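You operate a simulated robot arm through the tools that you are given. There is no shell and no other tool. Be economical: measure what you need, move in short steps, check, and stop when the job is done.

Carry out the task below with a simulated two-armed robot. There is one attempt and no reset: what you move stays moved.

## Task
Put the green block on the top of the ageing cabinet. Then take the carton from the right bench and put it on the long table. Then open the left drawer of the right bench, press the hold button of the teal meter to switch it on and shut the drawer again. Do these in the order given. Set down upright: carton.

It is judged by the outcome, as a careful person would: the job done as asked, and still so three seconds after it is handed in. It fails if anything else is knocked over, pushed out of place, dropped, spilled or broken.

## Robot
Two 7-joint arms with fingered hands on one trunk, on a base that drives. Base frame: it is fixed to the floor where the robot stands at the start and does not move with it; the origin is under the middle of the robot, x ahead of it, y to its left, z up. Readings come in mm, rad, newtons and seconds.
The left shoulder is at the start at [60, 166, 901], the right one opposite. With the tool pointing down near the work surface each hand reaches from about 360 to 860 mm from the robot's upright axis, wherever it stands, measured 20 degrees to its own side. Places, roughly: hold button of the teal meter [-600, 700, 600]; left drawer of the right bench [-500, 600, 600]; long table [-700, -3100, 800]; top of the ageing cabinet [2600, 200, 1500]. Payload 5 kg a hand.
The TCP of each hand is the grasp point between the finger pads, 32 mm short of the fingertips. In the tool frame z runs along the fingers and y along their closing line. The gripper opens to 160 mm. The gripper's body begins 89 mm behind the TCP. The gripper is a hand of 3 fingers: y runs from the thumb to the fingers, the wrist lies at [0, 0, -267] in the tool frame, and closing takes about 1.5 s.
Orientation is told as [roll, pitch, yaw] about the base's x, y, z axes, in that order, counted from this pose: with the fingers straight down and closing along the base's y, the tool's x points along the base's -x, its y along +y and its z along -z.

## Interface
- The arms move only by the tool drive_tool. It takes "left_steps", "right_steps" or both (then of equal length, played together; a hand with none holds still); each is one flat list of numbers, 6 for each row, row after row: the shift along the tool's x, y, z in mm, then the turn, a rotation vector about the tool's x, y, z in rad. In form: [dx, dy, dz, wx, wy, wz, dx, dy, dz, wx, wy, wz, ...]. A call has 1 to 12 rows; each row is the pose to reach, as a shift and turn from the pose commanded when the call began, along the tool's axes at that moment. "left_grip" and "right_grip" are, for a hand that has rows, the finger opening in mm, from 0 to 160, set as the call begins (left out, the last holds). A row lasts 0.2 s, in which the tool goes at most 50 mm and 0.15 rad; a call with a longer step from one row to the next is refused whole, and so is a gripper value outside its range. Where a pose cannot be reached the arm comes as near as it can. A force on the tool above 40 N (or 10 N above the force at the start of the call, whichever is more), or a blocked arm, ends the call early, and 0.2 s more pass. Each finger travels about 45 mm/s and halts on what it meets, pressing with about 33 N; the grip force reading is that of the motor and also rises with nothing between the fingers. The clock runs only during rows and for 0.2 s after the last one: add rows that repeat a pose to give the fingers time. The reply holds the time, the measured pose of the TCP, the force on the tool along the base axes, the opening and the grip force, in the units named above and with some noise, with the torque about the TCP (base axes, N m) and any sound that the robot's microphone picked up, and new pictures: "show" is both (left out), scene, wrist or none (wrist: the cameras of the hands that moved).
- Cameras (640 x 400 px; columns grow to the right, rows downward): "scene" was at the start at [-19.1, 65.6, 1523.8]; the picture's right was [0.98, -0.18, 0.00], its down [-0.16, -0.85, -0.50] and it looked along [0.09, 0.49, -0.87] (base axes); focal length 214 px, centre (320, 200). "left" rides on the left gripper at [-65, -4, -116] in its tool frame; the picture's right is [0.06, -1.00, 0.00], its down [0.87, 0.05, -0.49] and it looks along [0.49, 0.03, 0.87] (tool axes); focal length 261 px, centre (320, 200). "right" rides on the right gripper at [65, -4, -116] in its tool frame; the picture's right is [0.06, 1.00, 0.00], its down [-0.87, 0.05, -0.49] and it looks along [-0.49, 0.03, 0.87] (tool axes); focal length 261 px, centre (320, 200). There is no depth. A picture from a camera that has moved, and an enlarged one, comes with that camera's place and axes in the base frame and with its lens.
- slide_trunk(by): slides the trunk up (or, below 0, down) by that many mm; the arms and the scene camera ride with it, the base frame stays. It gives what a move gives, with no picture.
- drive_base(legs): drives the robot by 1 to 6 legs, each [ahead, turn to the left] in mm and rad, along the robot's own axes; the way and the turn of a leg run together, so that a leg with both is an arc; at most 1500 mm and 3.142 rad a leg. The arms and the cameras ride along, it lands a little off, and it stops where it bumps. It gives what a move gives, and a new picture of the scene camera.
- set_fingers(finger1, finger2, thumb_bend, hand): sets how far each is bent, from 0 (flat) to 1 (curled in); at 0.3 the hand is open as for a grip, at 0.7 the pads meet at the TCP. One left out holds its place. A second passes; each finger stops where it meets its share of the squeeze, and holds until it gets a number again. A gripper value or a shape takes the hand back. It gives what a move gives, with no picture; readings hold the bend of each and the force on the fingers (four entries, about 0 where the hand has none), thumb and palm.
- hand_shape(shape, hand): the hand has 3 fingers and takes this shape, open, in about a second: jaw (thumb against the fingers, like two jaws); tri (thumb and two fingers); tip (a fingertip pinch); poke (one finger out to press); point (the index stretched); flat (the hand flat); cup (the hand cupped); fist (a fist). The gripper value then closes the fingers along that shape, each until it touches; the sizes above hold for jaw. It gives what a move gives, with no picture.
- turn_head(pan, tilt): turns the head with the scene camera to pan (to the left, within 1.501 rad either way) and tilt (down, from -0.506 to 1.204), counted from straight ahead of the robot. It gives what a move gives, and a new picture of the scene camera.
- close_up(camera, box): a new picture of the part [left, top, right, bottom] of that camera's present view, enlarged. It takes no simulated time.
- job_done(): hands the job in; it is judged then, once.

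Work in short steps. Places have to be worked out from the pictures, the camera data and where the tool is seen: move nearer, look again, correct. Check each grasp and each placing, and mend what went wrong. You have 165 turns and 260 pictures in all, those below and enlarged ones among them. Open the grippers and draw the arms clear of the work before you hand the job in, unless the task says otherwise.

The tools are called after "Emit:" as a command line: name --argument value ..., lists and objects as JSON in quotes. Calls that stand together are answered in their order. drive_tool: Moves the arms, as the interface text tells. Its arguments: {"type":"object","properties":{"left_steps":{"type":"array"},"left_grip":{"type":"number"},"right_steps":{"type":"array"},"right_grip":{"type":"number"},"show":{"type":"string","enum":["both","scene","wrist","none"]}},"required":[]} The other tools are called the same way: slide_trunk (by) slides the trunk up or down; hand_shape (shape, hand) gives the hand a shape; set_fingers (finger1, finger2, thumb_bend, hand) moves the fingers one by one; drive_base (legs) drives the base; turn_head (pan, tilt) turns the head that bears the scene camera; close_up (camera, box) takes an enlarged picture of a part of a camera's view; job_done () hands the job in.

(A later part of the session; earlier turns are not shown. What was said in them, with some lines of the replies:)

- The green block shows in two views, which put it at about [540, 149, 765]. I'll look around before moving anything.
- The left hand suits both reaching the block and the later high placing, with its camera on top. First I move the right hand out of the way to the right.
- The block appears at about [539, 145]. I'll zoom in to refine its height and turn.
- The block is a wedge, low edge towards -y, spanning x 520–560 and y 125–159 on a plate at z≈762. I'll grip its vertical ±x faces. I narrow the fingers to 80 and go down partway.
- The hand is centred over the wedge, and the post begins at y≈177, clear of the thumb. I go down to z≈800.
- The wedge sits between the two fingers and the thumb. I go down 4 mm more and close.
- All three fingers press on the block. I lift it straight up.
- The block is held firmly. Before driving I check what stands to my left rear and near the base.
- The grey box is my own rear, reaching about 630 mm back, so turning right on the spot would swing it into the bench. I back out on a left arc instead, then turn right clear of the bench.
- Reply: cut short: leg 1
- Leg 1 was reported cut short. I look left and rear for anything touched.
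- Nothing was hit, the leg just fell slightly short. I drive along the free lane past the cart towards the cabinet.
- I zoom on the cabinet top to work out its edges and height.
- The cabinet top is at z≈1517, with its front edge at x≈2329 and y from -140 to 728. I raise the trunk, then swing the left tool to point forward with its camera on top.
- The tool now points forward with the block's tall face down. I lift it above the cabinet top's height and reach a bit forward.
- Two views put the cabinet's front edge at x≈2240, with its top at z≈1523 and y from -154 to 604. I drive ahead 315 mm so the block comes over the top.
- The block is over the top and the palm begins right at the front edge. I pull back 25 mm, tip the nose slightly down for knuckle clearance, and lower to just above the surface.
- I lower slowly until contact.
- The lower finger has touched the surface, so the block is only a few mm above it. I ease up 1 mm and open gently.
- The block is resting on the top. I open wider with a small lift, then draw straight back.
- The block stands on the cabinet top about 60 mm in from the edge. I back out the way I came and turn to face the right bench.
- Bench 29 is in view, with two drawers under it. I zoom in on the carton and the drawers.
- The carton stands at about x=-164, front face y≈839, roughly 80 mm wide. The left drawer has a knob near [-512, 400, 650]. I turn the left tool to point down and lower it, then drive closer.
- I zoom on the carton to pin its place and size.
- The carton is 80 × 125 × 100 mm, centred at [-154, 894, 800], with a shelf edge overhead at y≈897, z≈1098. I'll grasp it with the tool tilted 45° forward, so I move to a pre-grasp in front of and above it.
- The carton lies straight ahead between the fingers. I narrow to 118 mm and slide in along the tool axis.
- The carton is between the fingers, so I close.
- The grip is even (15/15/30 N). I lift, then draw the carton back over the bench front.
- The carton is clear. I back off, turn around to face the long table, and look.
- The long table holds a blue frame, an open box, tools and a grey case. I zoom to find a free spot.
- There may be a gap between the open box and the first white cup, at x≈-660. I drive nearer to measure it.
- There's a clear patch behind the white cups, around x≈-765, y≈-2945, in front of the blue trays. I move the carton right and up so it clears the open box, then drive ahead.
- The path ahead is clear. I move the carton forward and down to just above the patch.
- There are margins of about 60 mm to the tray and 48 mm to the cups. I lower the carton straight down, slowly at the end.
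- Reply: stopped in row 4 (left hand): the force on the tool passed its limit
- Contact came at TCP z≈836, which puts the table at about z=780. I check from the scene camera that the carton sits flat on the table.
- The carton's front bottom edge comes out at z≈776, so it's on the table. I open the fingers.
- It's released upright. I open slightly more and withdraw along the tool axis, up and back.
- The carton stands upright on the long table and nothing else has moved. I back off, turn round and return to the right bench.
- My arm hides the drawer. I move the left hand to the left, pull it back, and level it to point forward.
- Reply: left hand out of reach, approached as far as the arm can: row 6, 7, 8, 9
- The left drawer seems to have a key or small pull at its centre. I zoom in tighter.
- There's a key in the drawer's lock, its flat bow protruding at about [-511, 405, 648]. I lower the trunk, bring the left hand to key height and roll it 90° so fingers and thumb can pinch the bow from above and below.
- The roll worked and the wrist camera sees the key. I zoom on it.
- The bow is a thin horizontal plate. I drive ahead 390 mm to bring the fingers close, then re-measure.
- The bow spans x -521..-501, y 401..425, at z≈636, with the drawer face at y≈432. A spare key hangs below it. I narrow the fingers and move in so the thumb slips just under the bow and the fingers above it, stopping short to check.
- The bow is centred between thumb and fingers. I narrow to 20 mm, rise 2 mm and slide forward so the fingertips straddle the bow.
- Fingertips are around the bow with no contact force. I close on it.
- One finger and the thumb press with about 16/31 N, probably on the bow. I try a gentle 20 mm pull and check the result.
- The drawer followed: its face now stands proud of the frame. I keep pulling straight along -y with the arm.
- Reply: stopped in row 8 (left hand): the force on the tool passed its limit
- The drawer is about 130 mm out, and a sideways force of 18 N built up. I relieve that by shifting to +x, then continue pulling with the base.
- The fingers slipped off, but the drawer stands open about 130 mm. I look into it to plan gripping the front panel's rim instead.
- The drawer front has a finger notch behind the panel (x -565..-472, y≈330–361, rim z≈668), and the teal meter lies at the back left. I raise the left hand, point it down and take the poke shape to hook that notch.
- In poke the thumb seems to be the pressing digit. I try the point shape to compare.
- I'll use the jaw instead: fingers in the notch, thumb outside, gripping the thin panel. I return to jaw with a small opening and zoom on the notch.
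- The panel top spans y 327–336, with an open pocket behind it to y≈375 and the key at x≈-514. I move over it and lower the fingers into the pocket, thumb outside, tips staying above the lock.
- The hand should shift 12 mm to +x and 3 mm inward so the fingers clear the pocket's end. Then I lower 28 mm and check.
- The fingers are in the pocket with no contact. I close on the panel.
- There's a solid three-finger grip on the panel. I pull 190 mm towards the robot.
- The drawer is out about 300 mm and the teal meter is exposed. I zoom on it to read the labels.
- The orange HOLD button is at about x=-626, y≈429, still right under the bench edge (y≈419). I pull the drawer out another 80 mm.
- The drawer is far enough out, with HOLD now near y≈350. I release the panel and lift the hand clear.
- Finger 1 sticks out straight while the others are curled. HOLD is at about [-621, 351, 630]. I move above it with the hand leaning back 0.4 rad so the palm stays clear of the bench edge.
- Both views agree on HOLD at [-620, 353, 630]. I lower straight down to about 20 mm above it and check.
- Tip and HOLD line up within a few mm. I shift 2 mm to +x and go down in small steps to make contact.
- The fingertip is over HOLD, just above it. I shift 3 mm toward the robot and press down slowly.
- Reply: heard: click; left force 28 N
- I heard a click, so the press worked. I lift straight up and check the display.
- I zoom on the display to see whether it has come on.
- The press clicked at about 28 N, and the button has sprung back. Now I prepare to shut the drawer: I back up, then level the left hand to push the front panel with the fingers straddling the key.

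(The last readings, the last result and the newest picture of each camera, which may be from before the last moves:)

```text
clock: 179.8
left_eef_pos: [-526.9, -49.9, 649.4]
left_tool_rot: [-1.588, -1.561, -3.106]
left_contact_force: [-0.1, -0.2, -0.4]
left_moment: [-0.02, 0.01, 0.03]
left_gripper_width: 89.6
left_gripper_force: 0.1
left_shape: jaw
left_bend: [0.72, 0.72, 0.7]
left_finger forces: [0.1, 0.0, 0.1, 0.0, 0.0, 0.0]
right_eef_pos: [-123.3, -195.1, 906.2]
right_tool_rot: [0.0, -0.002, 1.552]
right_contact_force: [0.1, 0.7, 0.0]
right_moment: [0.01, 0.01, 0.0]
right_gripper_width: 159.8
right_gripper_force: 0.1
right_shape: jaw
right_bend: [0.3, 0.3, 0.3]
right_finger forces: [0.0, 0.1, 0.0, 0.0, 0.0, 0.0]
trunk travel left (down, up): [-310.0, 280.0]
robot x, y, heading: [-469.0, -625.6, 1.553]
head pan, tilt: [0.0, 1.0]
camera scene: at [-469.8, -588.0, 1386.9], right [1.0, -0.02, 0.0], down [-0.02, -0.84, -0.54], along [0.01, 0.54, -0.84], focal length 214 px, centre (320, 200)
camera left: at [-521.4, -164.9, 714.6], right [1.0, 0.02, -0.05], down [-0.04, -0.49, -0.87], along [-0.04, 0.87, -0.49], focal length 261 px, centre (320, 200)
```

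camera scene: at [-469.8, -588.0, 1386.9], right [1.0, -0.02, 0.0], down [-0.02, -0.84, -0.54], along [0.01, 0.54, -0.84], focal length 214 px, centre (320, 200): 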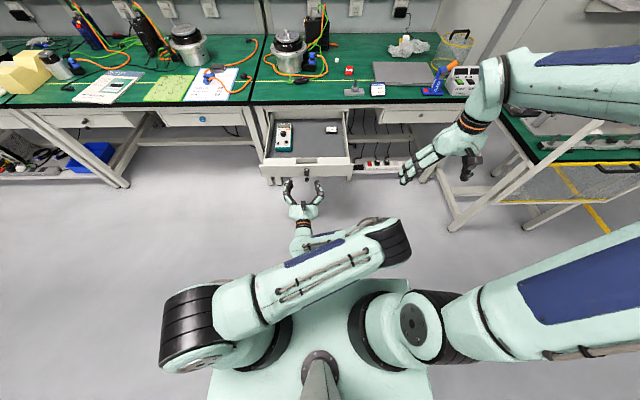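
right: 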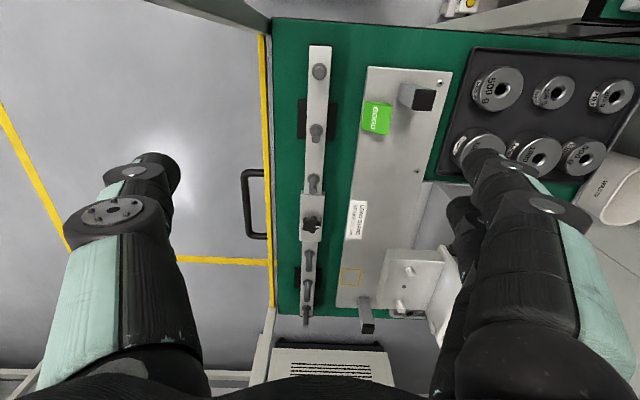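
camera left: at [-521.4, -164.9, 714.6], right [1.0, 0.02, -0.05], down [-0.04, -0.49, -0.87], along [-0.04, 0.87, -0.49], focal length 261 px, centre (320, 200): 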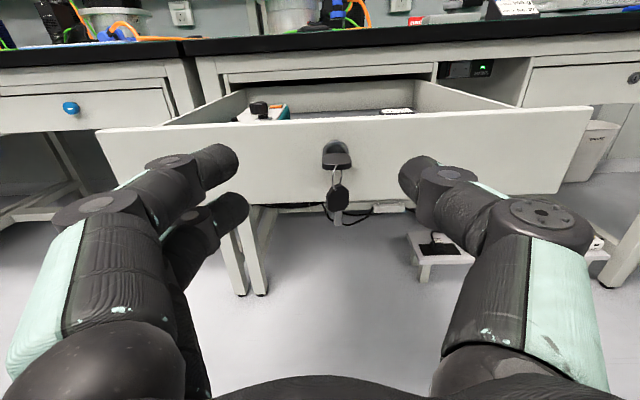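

The panel is straight ahead with the key centred. I shift 11 mm right and 15 mm down so all fingertips land on the panel, then push by driving forward.

Emit:
drive_tool --left_steps '[8, -6, 0, 0, 0, 0, 15, -11, 0, 0, 0, 0]' --show "none"

Emit:
drive_base --legs '[[230, 0]]'

Emit:
close_up --camera "left" --box '[0, 0, 640, 400]'

```text
clock: 180.4
left_eef_pos: [-515.6, -47.1, 632.6]
left_tool_rot: [-1.652, -1.559, -3.044]
left_contact_force: [-0.1, -0.7, -0.6]
left_moment: [0.0, 0.0, -0.01]
left_gripper_width: 89.6
left_gripper_force: 0.0
left_shape: jaw
left_bend: [0.72, 0.72, 0.7]
left_finger forces: [0.0, 0.1, 0.1, 0.0, 0.1, 0.1]
right_eef_pos: [-122.3, -195.4, 908.0]
right_tool_rot: [0.001, -0.003, 1.553]
right_contact_force: [1.0, -0.2, 0.2]
right_moment: [-0.01, -0.01, 0.02]
right_gripper_width: 159.6
right_gripper_force: 0.1
right_shape: jaw
right_bend: [0.3, 0.3, 0.3]
right_finger forces: [0.0, 0.0, 0.0, 0.0, 0.0, 0.0]
trunk travel left (down, up): [-310.0, 280.0]
robot x, y, heading: [-470.9, -626.1, 1.553]
head pan, tilt: [0.0, 1.0]
```

```text
clock: 182.2
left_eef_pos: [-508.2, 179.5, 631.2]
left_tool_rot: [-1.601, -1.561, -3.097]
left_contact_force: [-0.9, 0.4, 0.6]
left_moment: [0.05, -0.03, 0.0]
left_gripper_width: 89.6
left_gripper_force: 0.1
left_shape: jaw
left_bend: [0.72, 0.72, 0.7]
left_finger forces: [0.0, 0.0, 0.0, 0.1, 0.1, 0.1]
right_eef_pos: [-116.2, 31.3, 907.7]
right_tool_rot: [0.001, 0.001, 1.551]
right_contact_force: [0.9, 0.5, -0.1]
right_moment: [0.01, 0.03, -0.01]
right_gripper_width: 160.2
right_gripper_force: 0.0
right_shape: jaw
right_bend: [0.3, 0.3, 0.3]
right_finger forces: [0.1, 0.1, 0.0, 0.0, 0.0, 0.0]
trunk travel left (down, up): [-310.0, 280.0]
robot x, y, heading: [-463.5, -398.5, 1.545]
head pan, tilt: [0.0, 1.0]
camera scene: at [-464.5, -360.5, 1386.8], right [1.0, -0.02, 0.0], down [-0.02, -0.84, -0.54], along [0.01, 0.54, -0.84], focal length 214 px, centre (320, 200)
```

scene: 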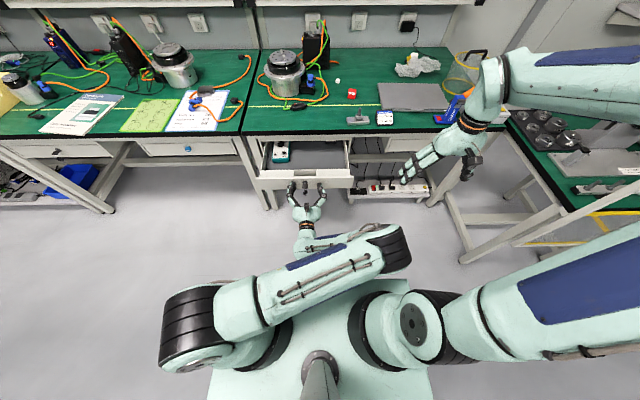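

```text
1.00 times, centred on (320, 200) of left
camera zoom: at [-503.7, 63.6, 698.1], right [1.0, 0.02, -0.05], down [-0.04, -0.49, -0.87], along [-0.04, 0.87, -0.49], focal length 261 px, centre (320, 200)
```

zoom: 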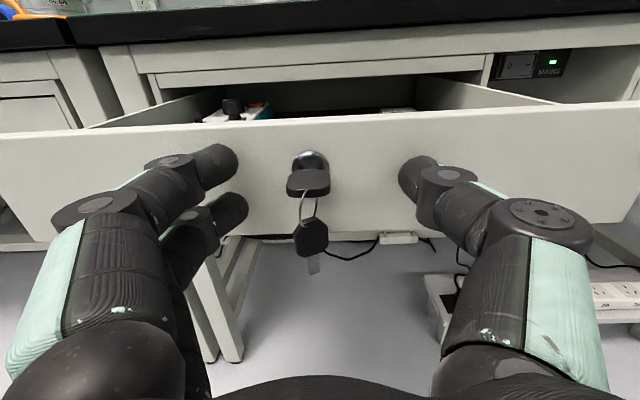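

The drawer moves in freely with almost no force. I push another 180 mm by base, then finish with the arm.

Emit:
drive_base --legs '[[180, 0]]'

Emit:
drive_tool --left_steps '[0, 0, 10, 0, 0, 0, 0, 0, 20, 0, 0, 0, 0, 0, 28, 0, 0, 0, 0, 0, 35, 0, 0, 0, 0, 0, 42, 0, 0, 0, 0, 0, 48, 0, 0, 0, 0, 0, 54, 0, 0, 0, 0, 0, 60, 0, 0, 0]' --show "both"

```text
clock: 183.7
left_eef_pos: [-502.5, 364.9, 632.6]
left_tool_rot: [-1.599, -1.562, -3.101]
left_contact_force: [-0.1, -0.1, -0.7]
left_moment: [-0.01, 0.02, 0.02]
left_gripper_width: 89.4
left_gripper_force: 0.1
left_shape: jaw
left_bend: [0.72, 0.72, 0.7]
left_finger forces: [0.0, 0.0, 0.0, 0.1, 0.0, 0.0]
right_eef_pos: [-111.2, 215.4, 905.3]
right_tool_rot: [-0.001, 0.0, 1.548]
right_contact_force: [0.1, -1.4, 0.1]
right_moment: [0.01, -0.02, 0.02]
right_gripper_width: 159.9
right_gripper_force: 0.1
right_shape: jaw
right_bend: [0.3, 0.3, 0.3]
right_finger forces: [0.0, 0.0, 0.0, 0.0, 0.0, 0.0]
trunk travel left (down, up): [-310.0, 280.0]
robot x, y, heading: [-459.0, -215.5, 1.546]
head pan, tilt: [0.0, 1.0]
camera scene: at [-459.9, -175.6, 1386.8], right [1.0, -0.03, 0.0], down [-0.02, -0.84, -0.54], along [0.01, 0.54, -0.84], focal length 214 px, centre (320, 200)
```

scene: 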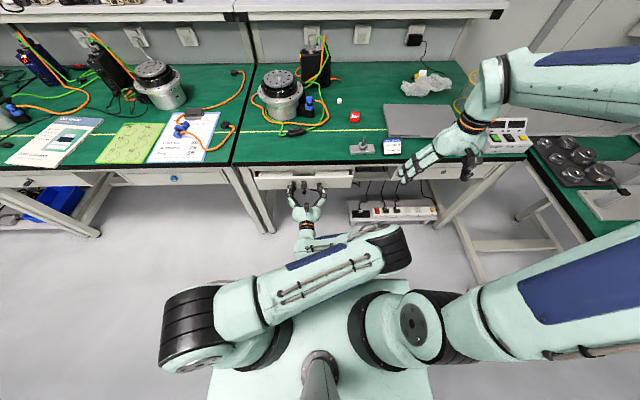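

```text
clock: 185.3
left_eef_pos: [-506.7, 412.4, 630.9]
left_tool_rot: [-0.861, -1.564, 2.447]
left_contact_force: [-0.5, -23.6, 5.7]
left_moment: [0.32, -0.18, -0.65]
left_gripper_width: 88.9
left_gripper_force: 0.0
left_shape: jaw
left_bend: [0.72, 0.72, 0.7]
left_finger forces: [4.5, 2.7, 0.1, 0.0, 15.4, 0.0]
right_eef_pos: [-109.4, 212.5, 907.3]
right_tool_rot: [-0.001, -0.003, 1.548]
right_contact_force: [-0.3, 1.0, -0.9]
right_moment: [0.02, 0.03, 0.0]
right_gripper_width: 160.1
right_gripper_force: 0.1
right_shape: jaw
right_bend: [0.3, 0.3, 0.3]
right_finger forces: [0.1, 0.0, 0.0, 0.1, 0.0, 0.0]
trunk travel left (down, up): [-310.0, 280.0]
robot x, y, heading: [-459.5, -217.3, 1.543]
head pan, tilt: [0.0, 1.0]
stopped in row 8 (left hand): the force on the tool passed its limit (the readings are from after the stop); the commanded pose is now the measured one
camera scene: at [-459.9, -178.1, 1387.0], right [1.0, -0.02, 0.0], down [-0.02, -0.84, -0.54], along [0.01, 0.54, -0.84], focal length 214 px, centre (320, 200)
camera left: at [-501.0, 296.4, 698.0], right [1.0, 0.01, -0.06], down [-0.04, -0.5, -0.87], along [-0.04, 0.87, -0.49], focal length 261 px, centre (320, 200)
```

scene: 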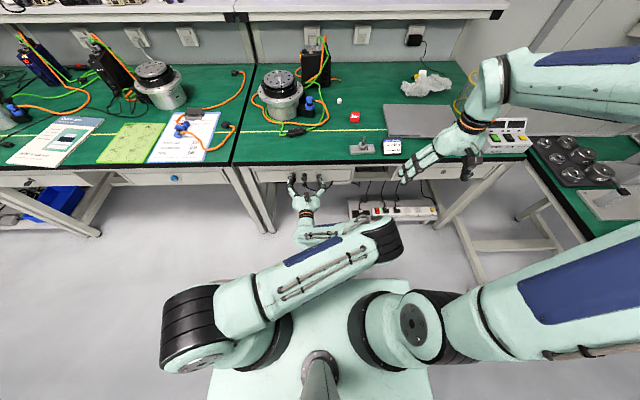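
left: 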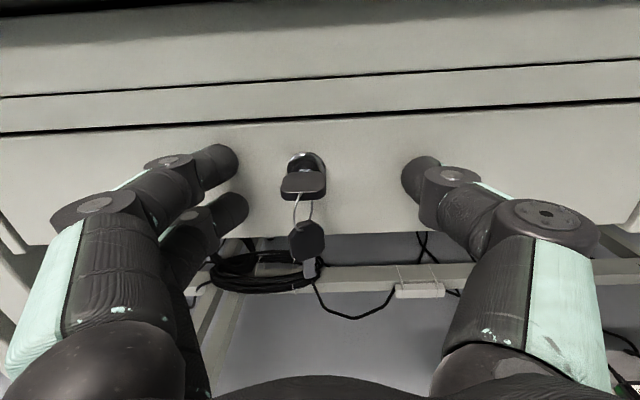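

The push ended against a firm stop and the front looks flush. I draw the hand back and check.

Emit:
drive_tool --left_steps '[0, 0, -20, 0, 0, 0, 0, 0, -60, 0, 0, 0, 0, 0, -100, 0, 0, 0]' --show "none"

Emit:
drive_base --legs '[[-400, 0]]'

Emit:
close_up --camera "scene" --box '[240, 100, 400, 200]'

Emit:
close_up --camera "left" --box '[180, 40, 500, 240]'

```text
clock: 186.3
left_eef_pos: [-560.1, 319.6, 615.9]
left_tool_rot: [-0.373, -1.518, 2.083]
left_contact_force: [0.7, 0.2, -0.3]
left_moment: [-0.01, -0.01, 0.01]
left_gripper_width: 89.9
left_gripper_force: 0.0
left_shape: jaw
left_bend: [0.72, 0.72, 0.7]
left_finger forces: [0.0, 0.1, 0.0, 0.0, 0.0, 0.1]
right_eef_pos: [-110.8, 215.8, 906.5]
right_tool_rot: [0.0, 0.001, 1.546]
right_contact_force: [0.4, 1.2, 0.7]
right_moment: [0.0, 0.01, 0.0]
right_gripper_width: 159.9
right_gripper_force: 0.1
right_shape: jaw
right_bend: [0.3, 0.3, 0.3]
right_finger forces: [0.1, 0.0, 0.0, 0.0, 0.0, 0.1]
trunk travel left (down, up): [-310.0, 280.0]
robot x, y, heading: [-460.4, -214.1, 1.541]
head pan, tilt: [0.0, 1.0]
stopped in row 3 (left hand): the arm was blocked; the commanded pose is now the measured one
```

```text
clock: 188.8
left_eef_pos: [-573.2, -90.5, 616.0]
left_tool_rot: [-0.37, -1.519, 2.09]
left_contact_force: [0.1, 0.0, 0.7]
left_moment: [0.05, -0.01, 0.01]
left_gripper_width: 89.8
left_gripper_force: 0.0
left_shape: jaw
left_bend: [0.72, 0.72, 0.7]
left_finger forces: [0.0, 0.0, 0.0, 0.1, 0.0, 0.0]
right_eef_pos: [-123.1, -188.6, 906.2]
right_tool_rot: [0.0, -0.001, 1.554]
right_contact_force: [0.3, 0.7, 0.5]
right_moment: [0.02, 0.02, 0.04]
right_gripper_width: 159.9
right_gripper_force: 0.0
right_shape: jaw
right_bend: [0.3, 0.3, 0.3]
right_finger forces: [0.0, 0.0, 0.0, 0.0, 0.0, 0.0]
trunk travel left (down, up): [-310.0, 280.0]
robot x, y, heading: [-470.1, -623.6, 1.558]
head pan, tilt: [0.0, 1.0]
camera scene: at [-468.2, -584.2, 1386.9], right [1.0, -0.01, 0.0], down [-0.01, -0.84, -0.54], along [0.01, 0.54, -0.84], focal length 214 px, centre (320, 200)
```

scene: 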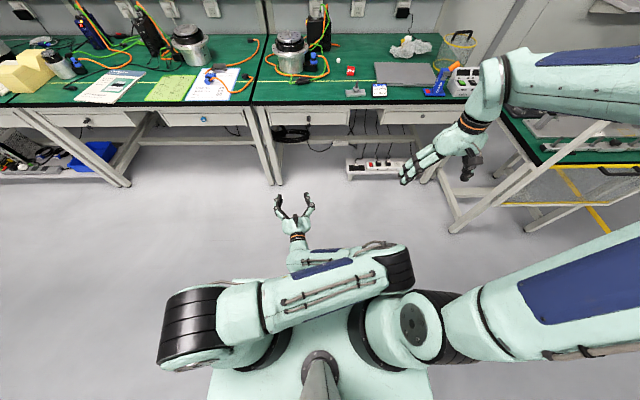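

```text
4.00 times, centred on (320, 150) of scene
camera zoom: at [-468.2, -584.2, 1386.9], right [1.0, -0.01, 0.0], down [-0.01, -0.84, -0.54], along [0.01, 0.54, -0.84], focal length 858 px, centre (320, 400)
```

zoom: 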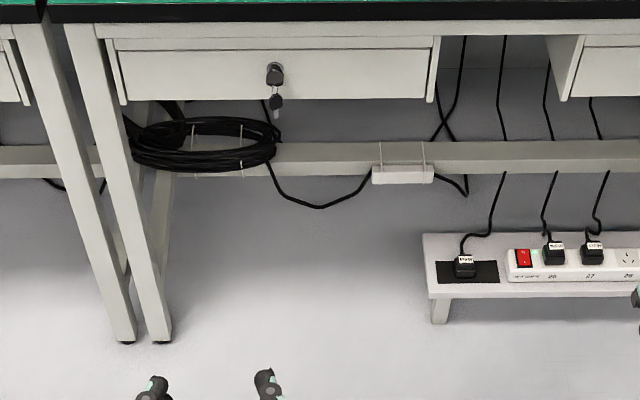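

```text
2.00 times, centred on (340, 140) of left
camera zoom: at [-553.8, -201.5, 686.9], right [0.99, 0.14, -0.04], down [0.04, -0.53, -0.85], along [-0.15, 0.83, -0.53], focal length 521 px, centre (280, 320)
```

zoom: 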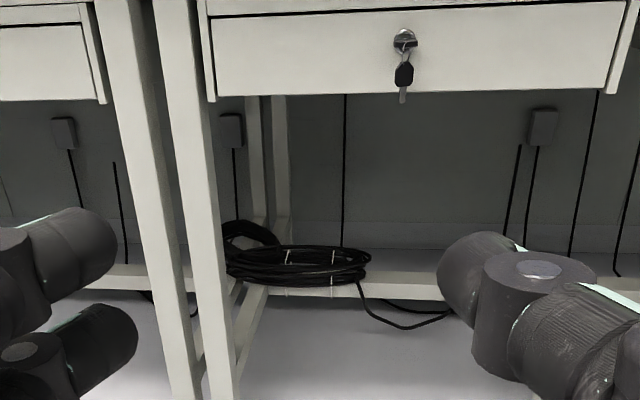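

The drawer is shut flush, the hands are open and both arms are clear of the work. I hand the job in.

Emit:
job_done

```text
The job is handed in.
```

I finished and handed in all three jobs in the order given, but I could not confirm that the meter is on: its hold button clicked when pressed, and its display stayed blank.

- **Green block:** it is on top of the ageing cabinet, about 60 mm in from the front edge. It is a wedge and rests on its tall face, not its base.
- **Carton:** it stands upright on the long table, in the clear patch behind the white cups.
- **Drawer:** I opened the left drawer of the right bench, pressed the hold button once, and pushed the drawer shut flush.
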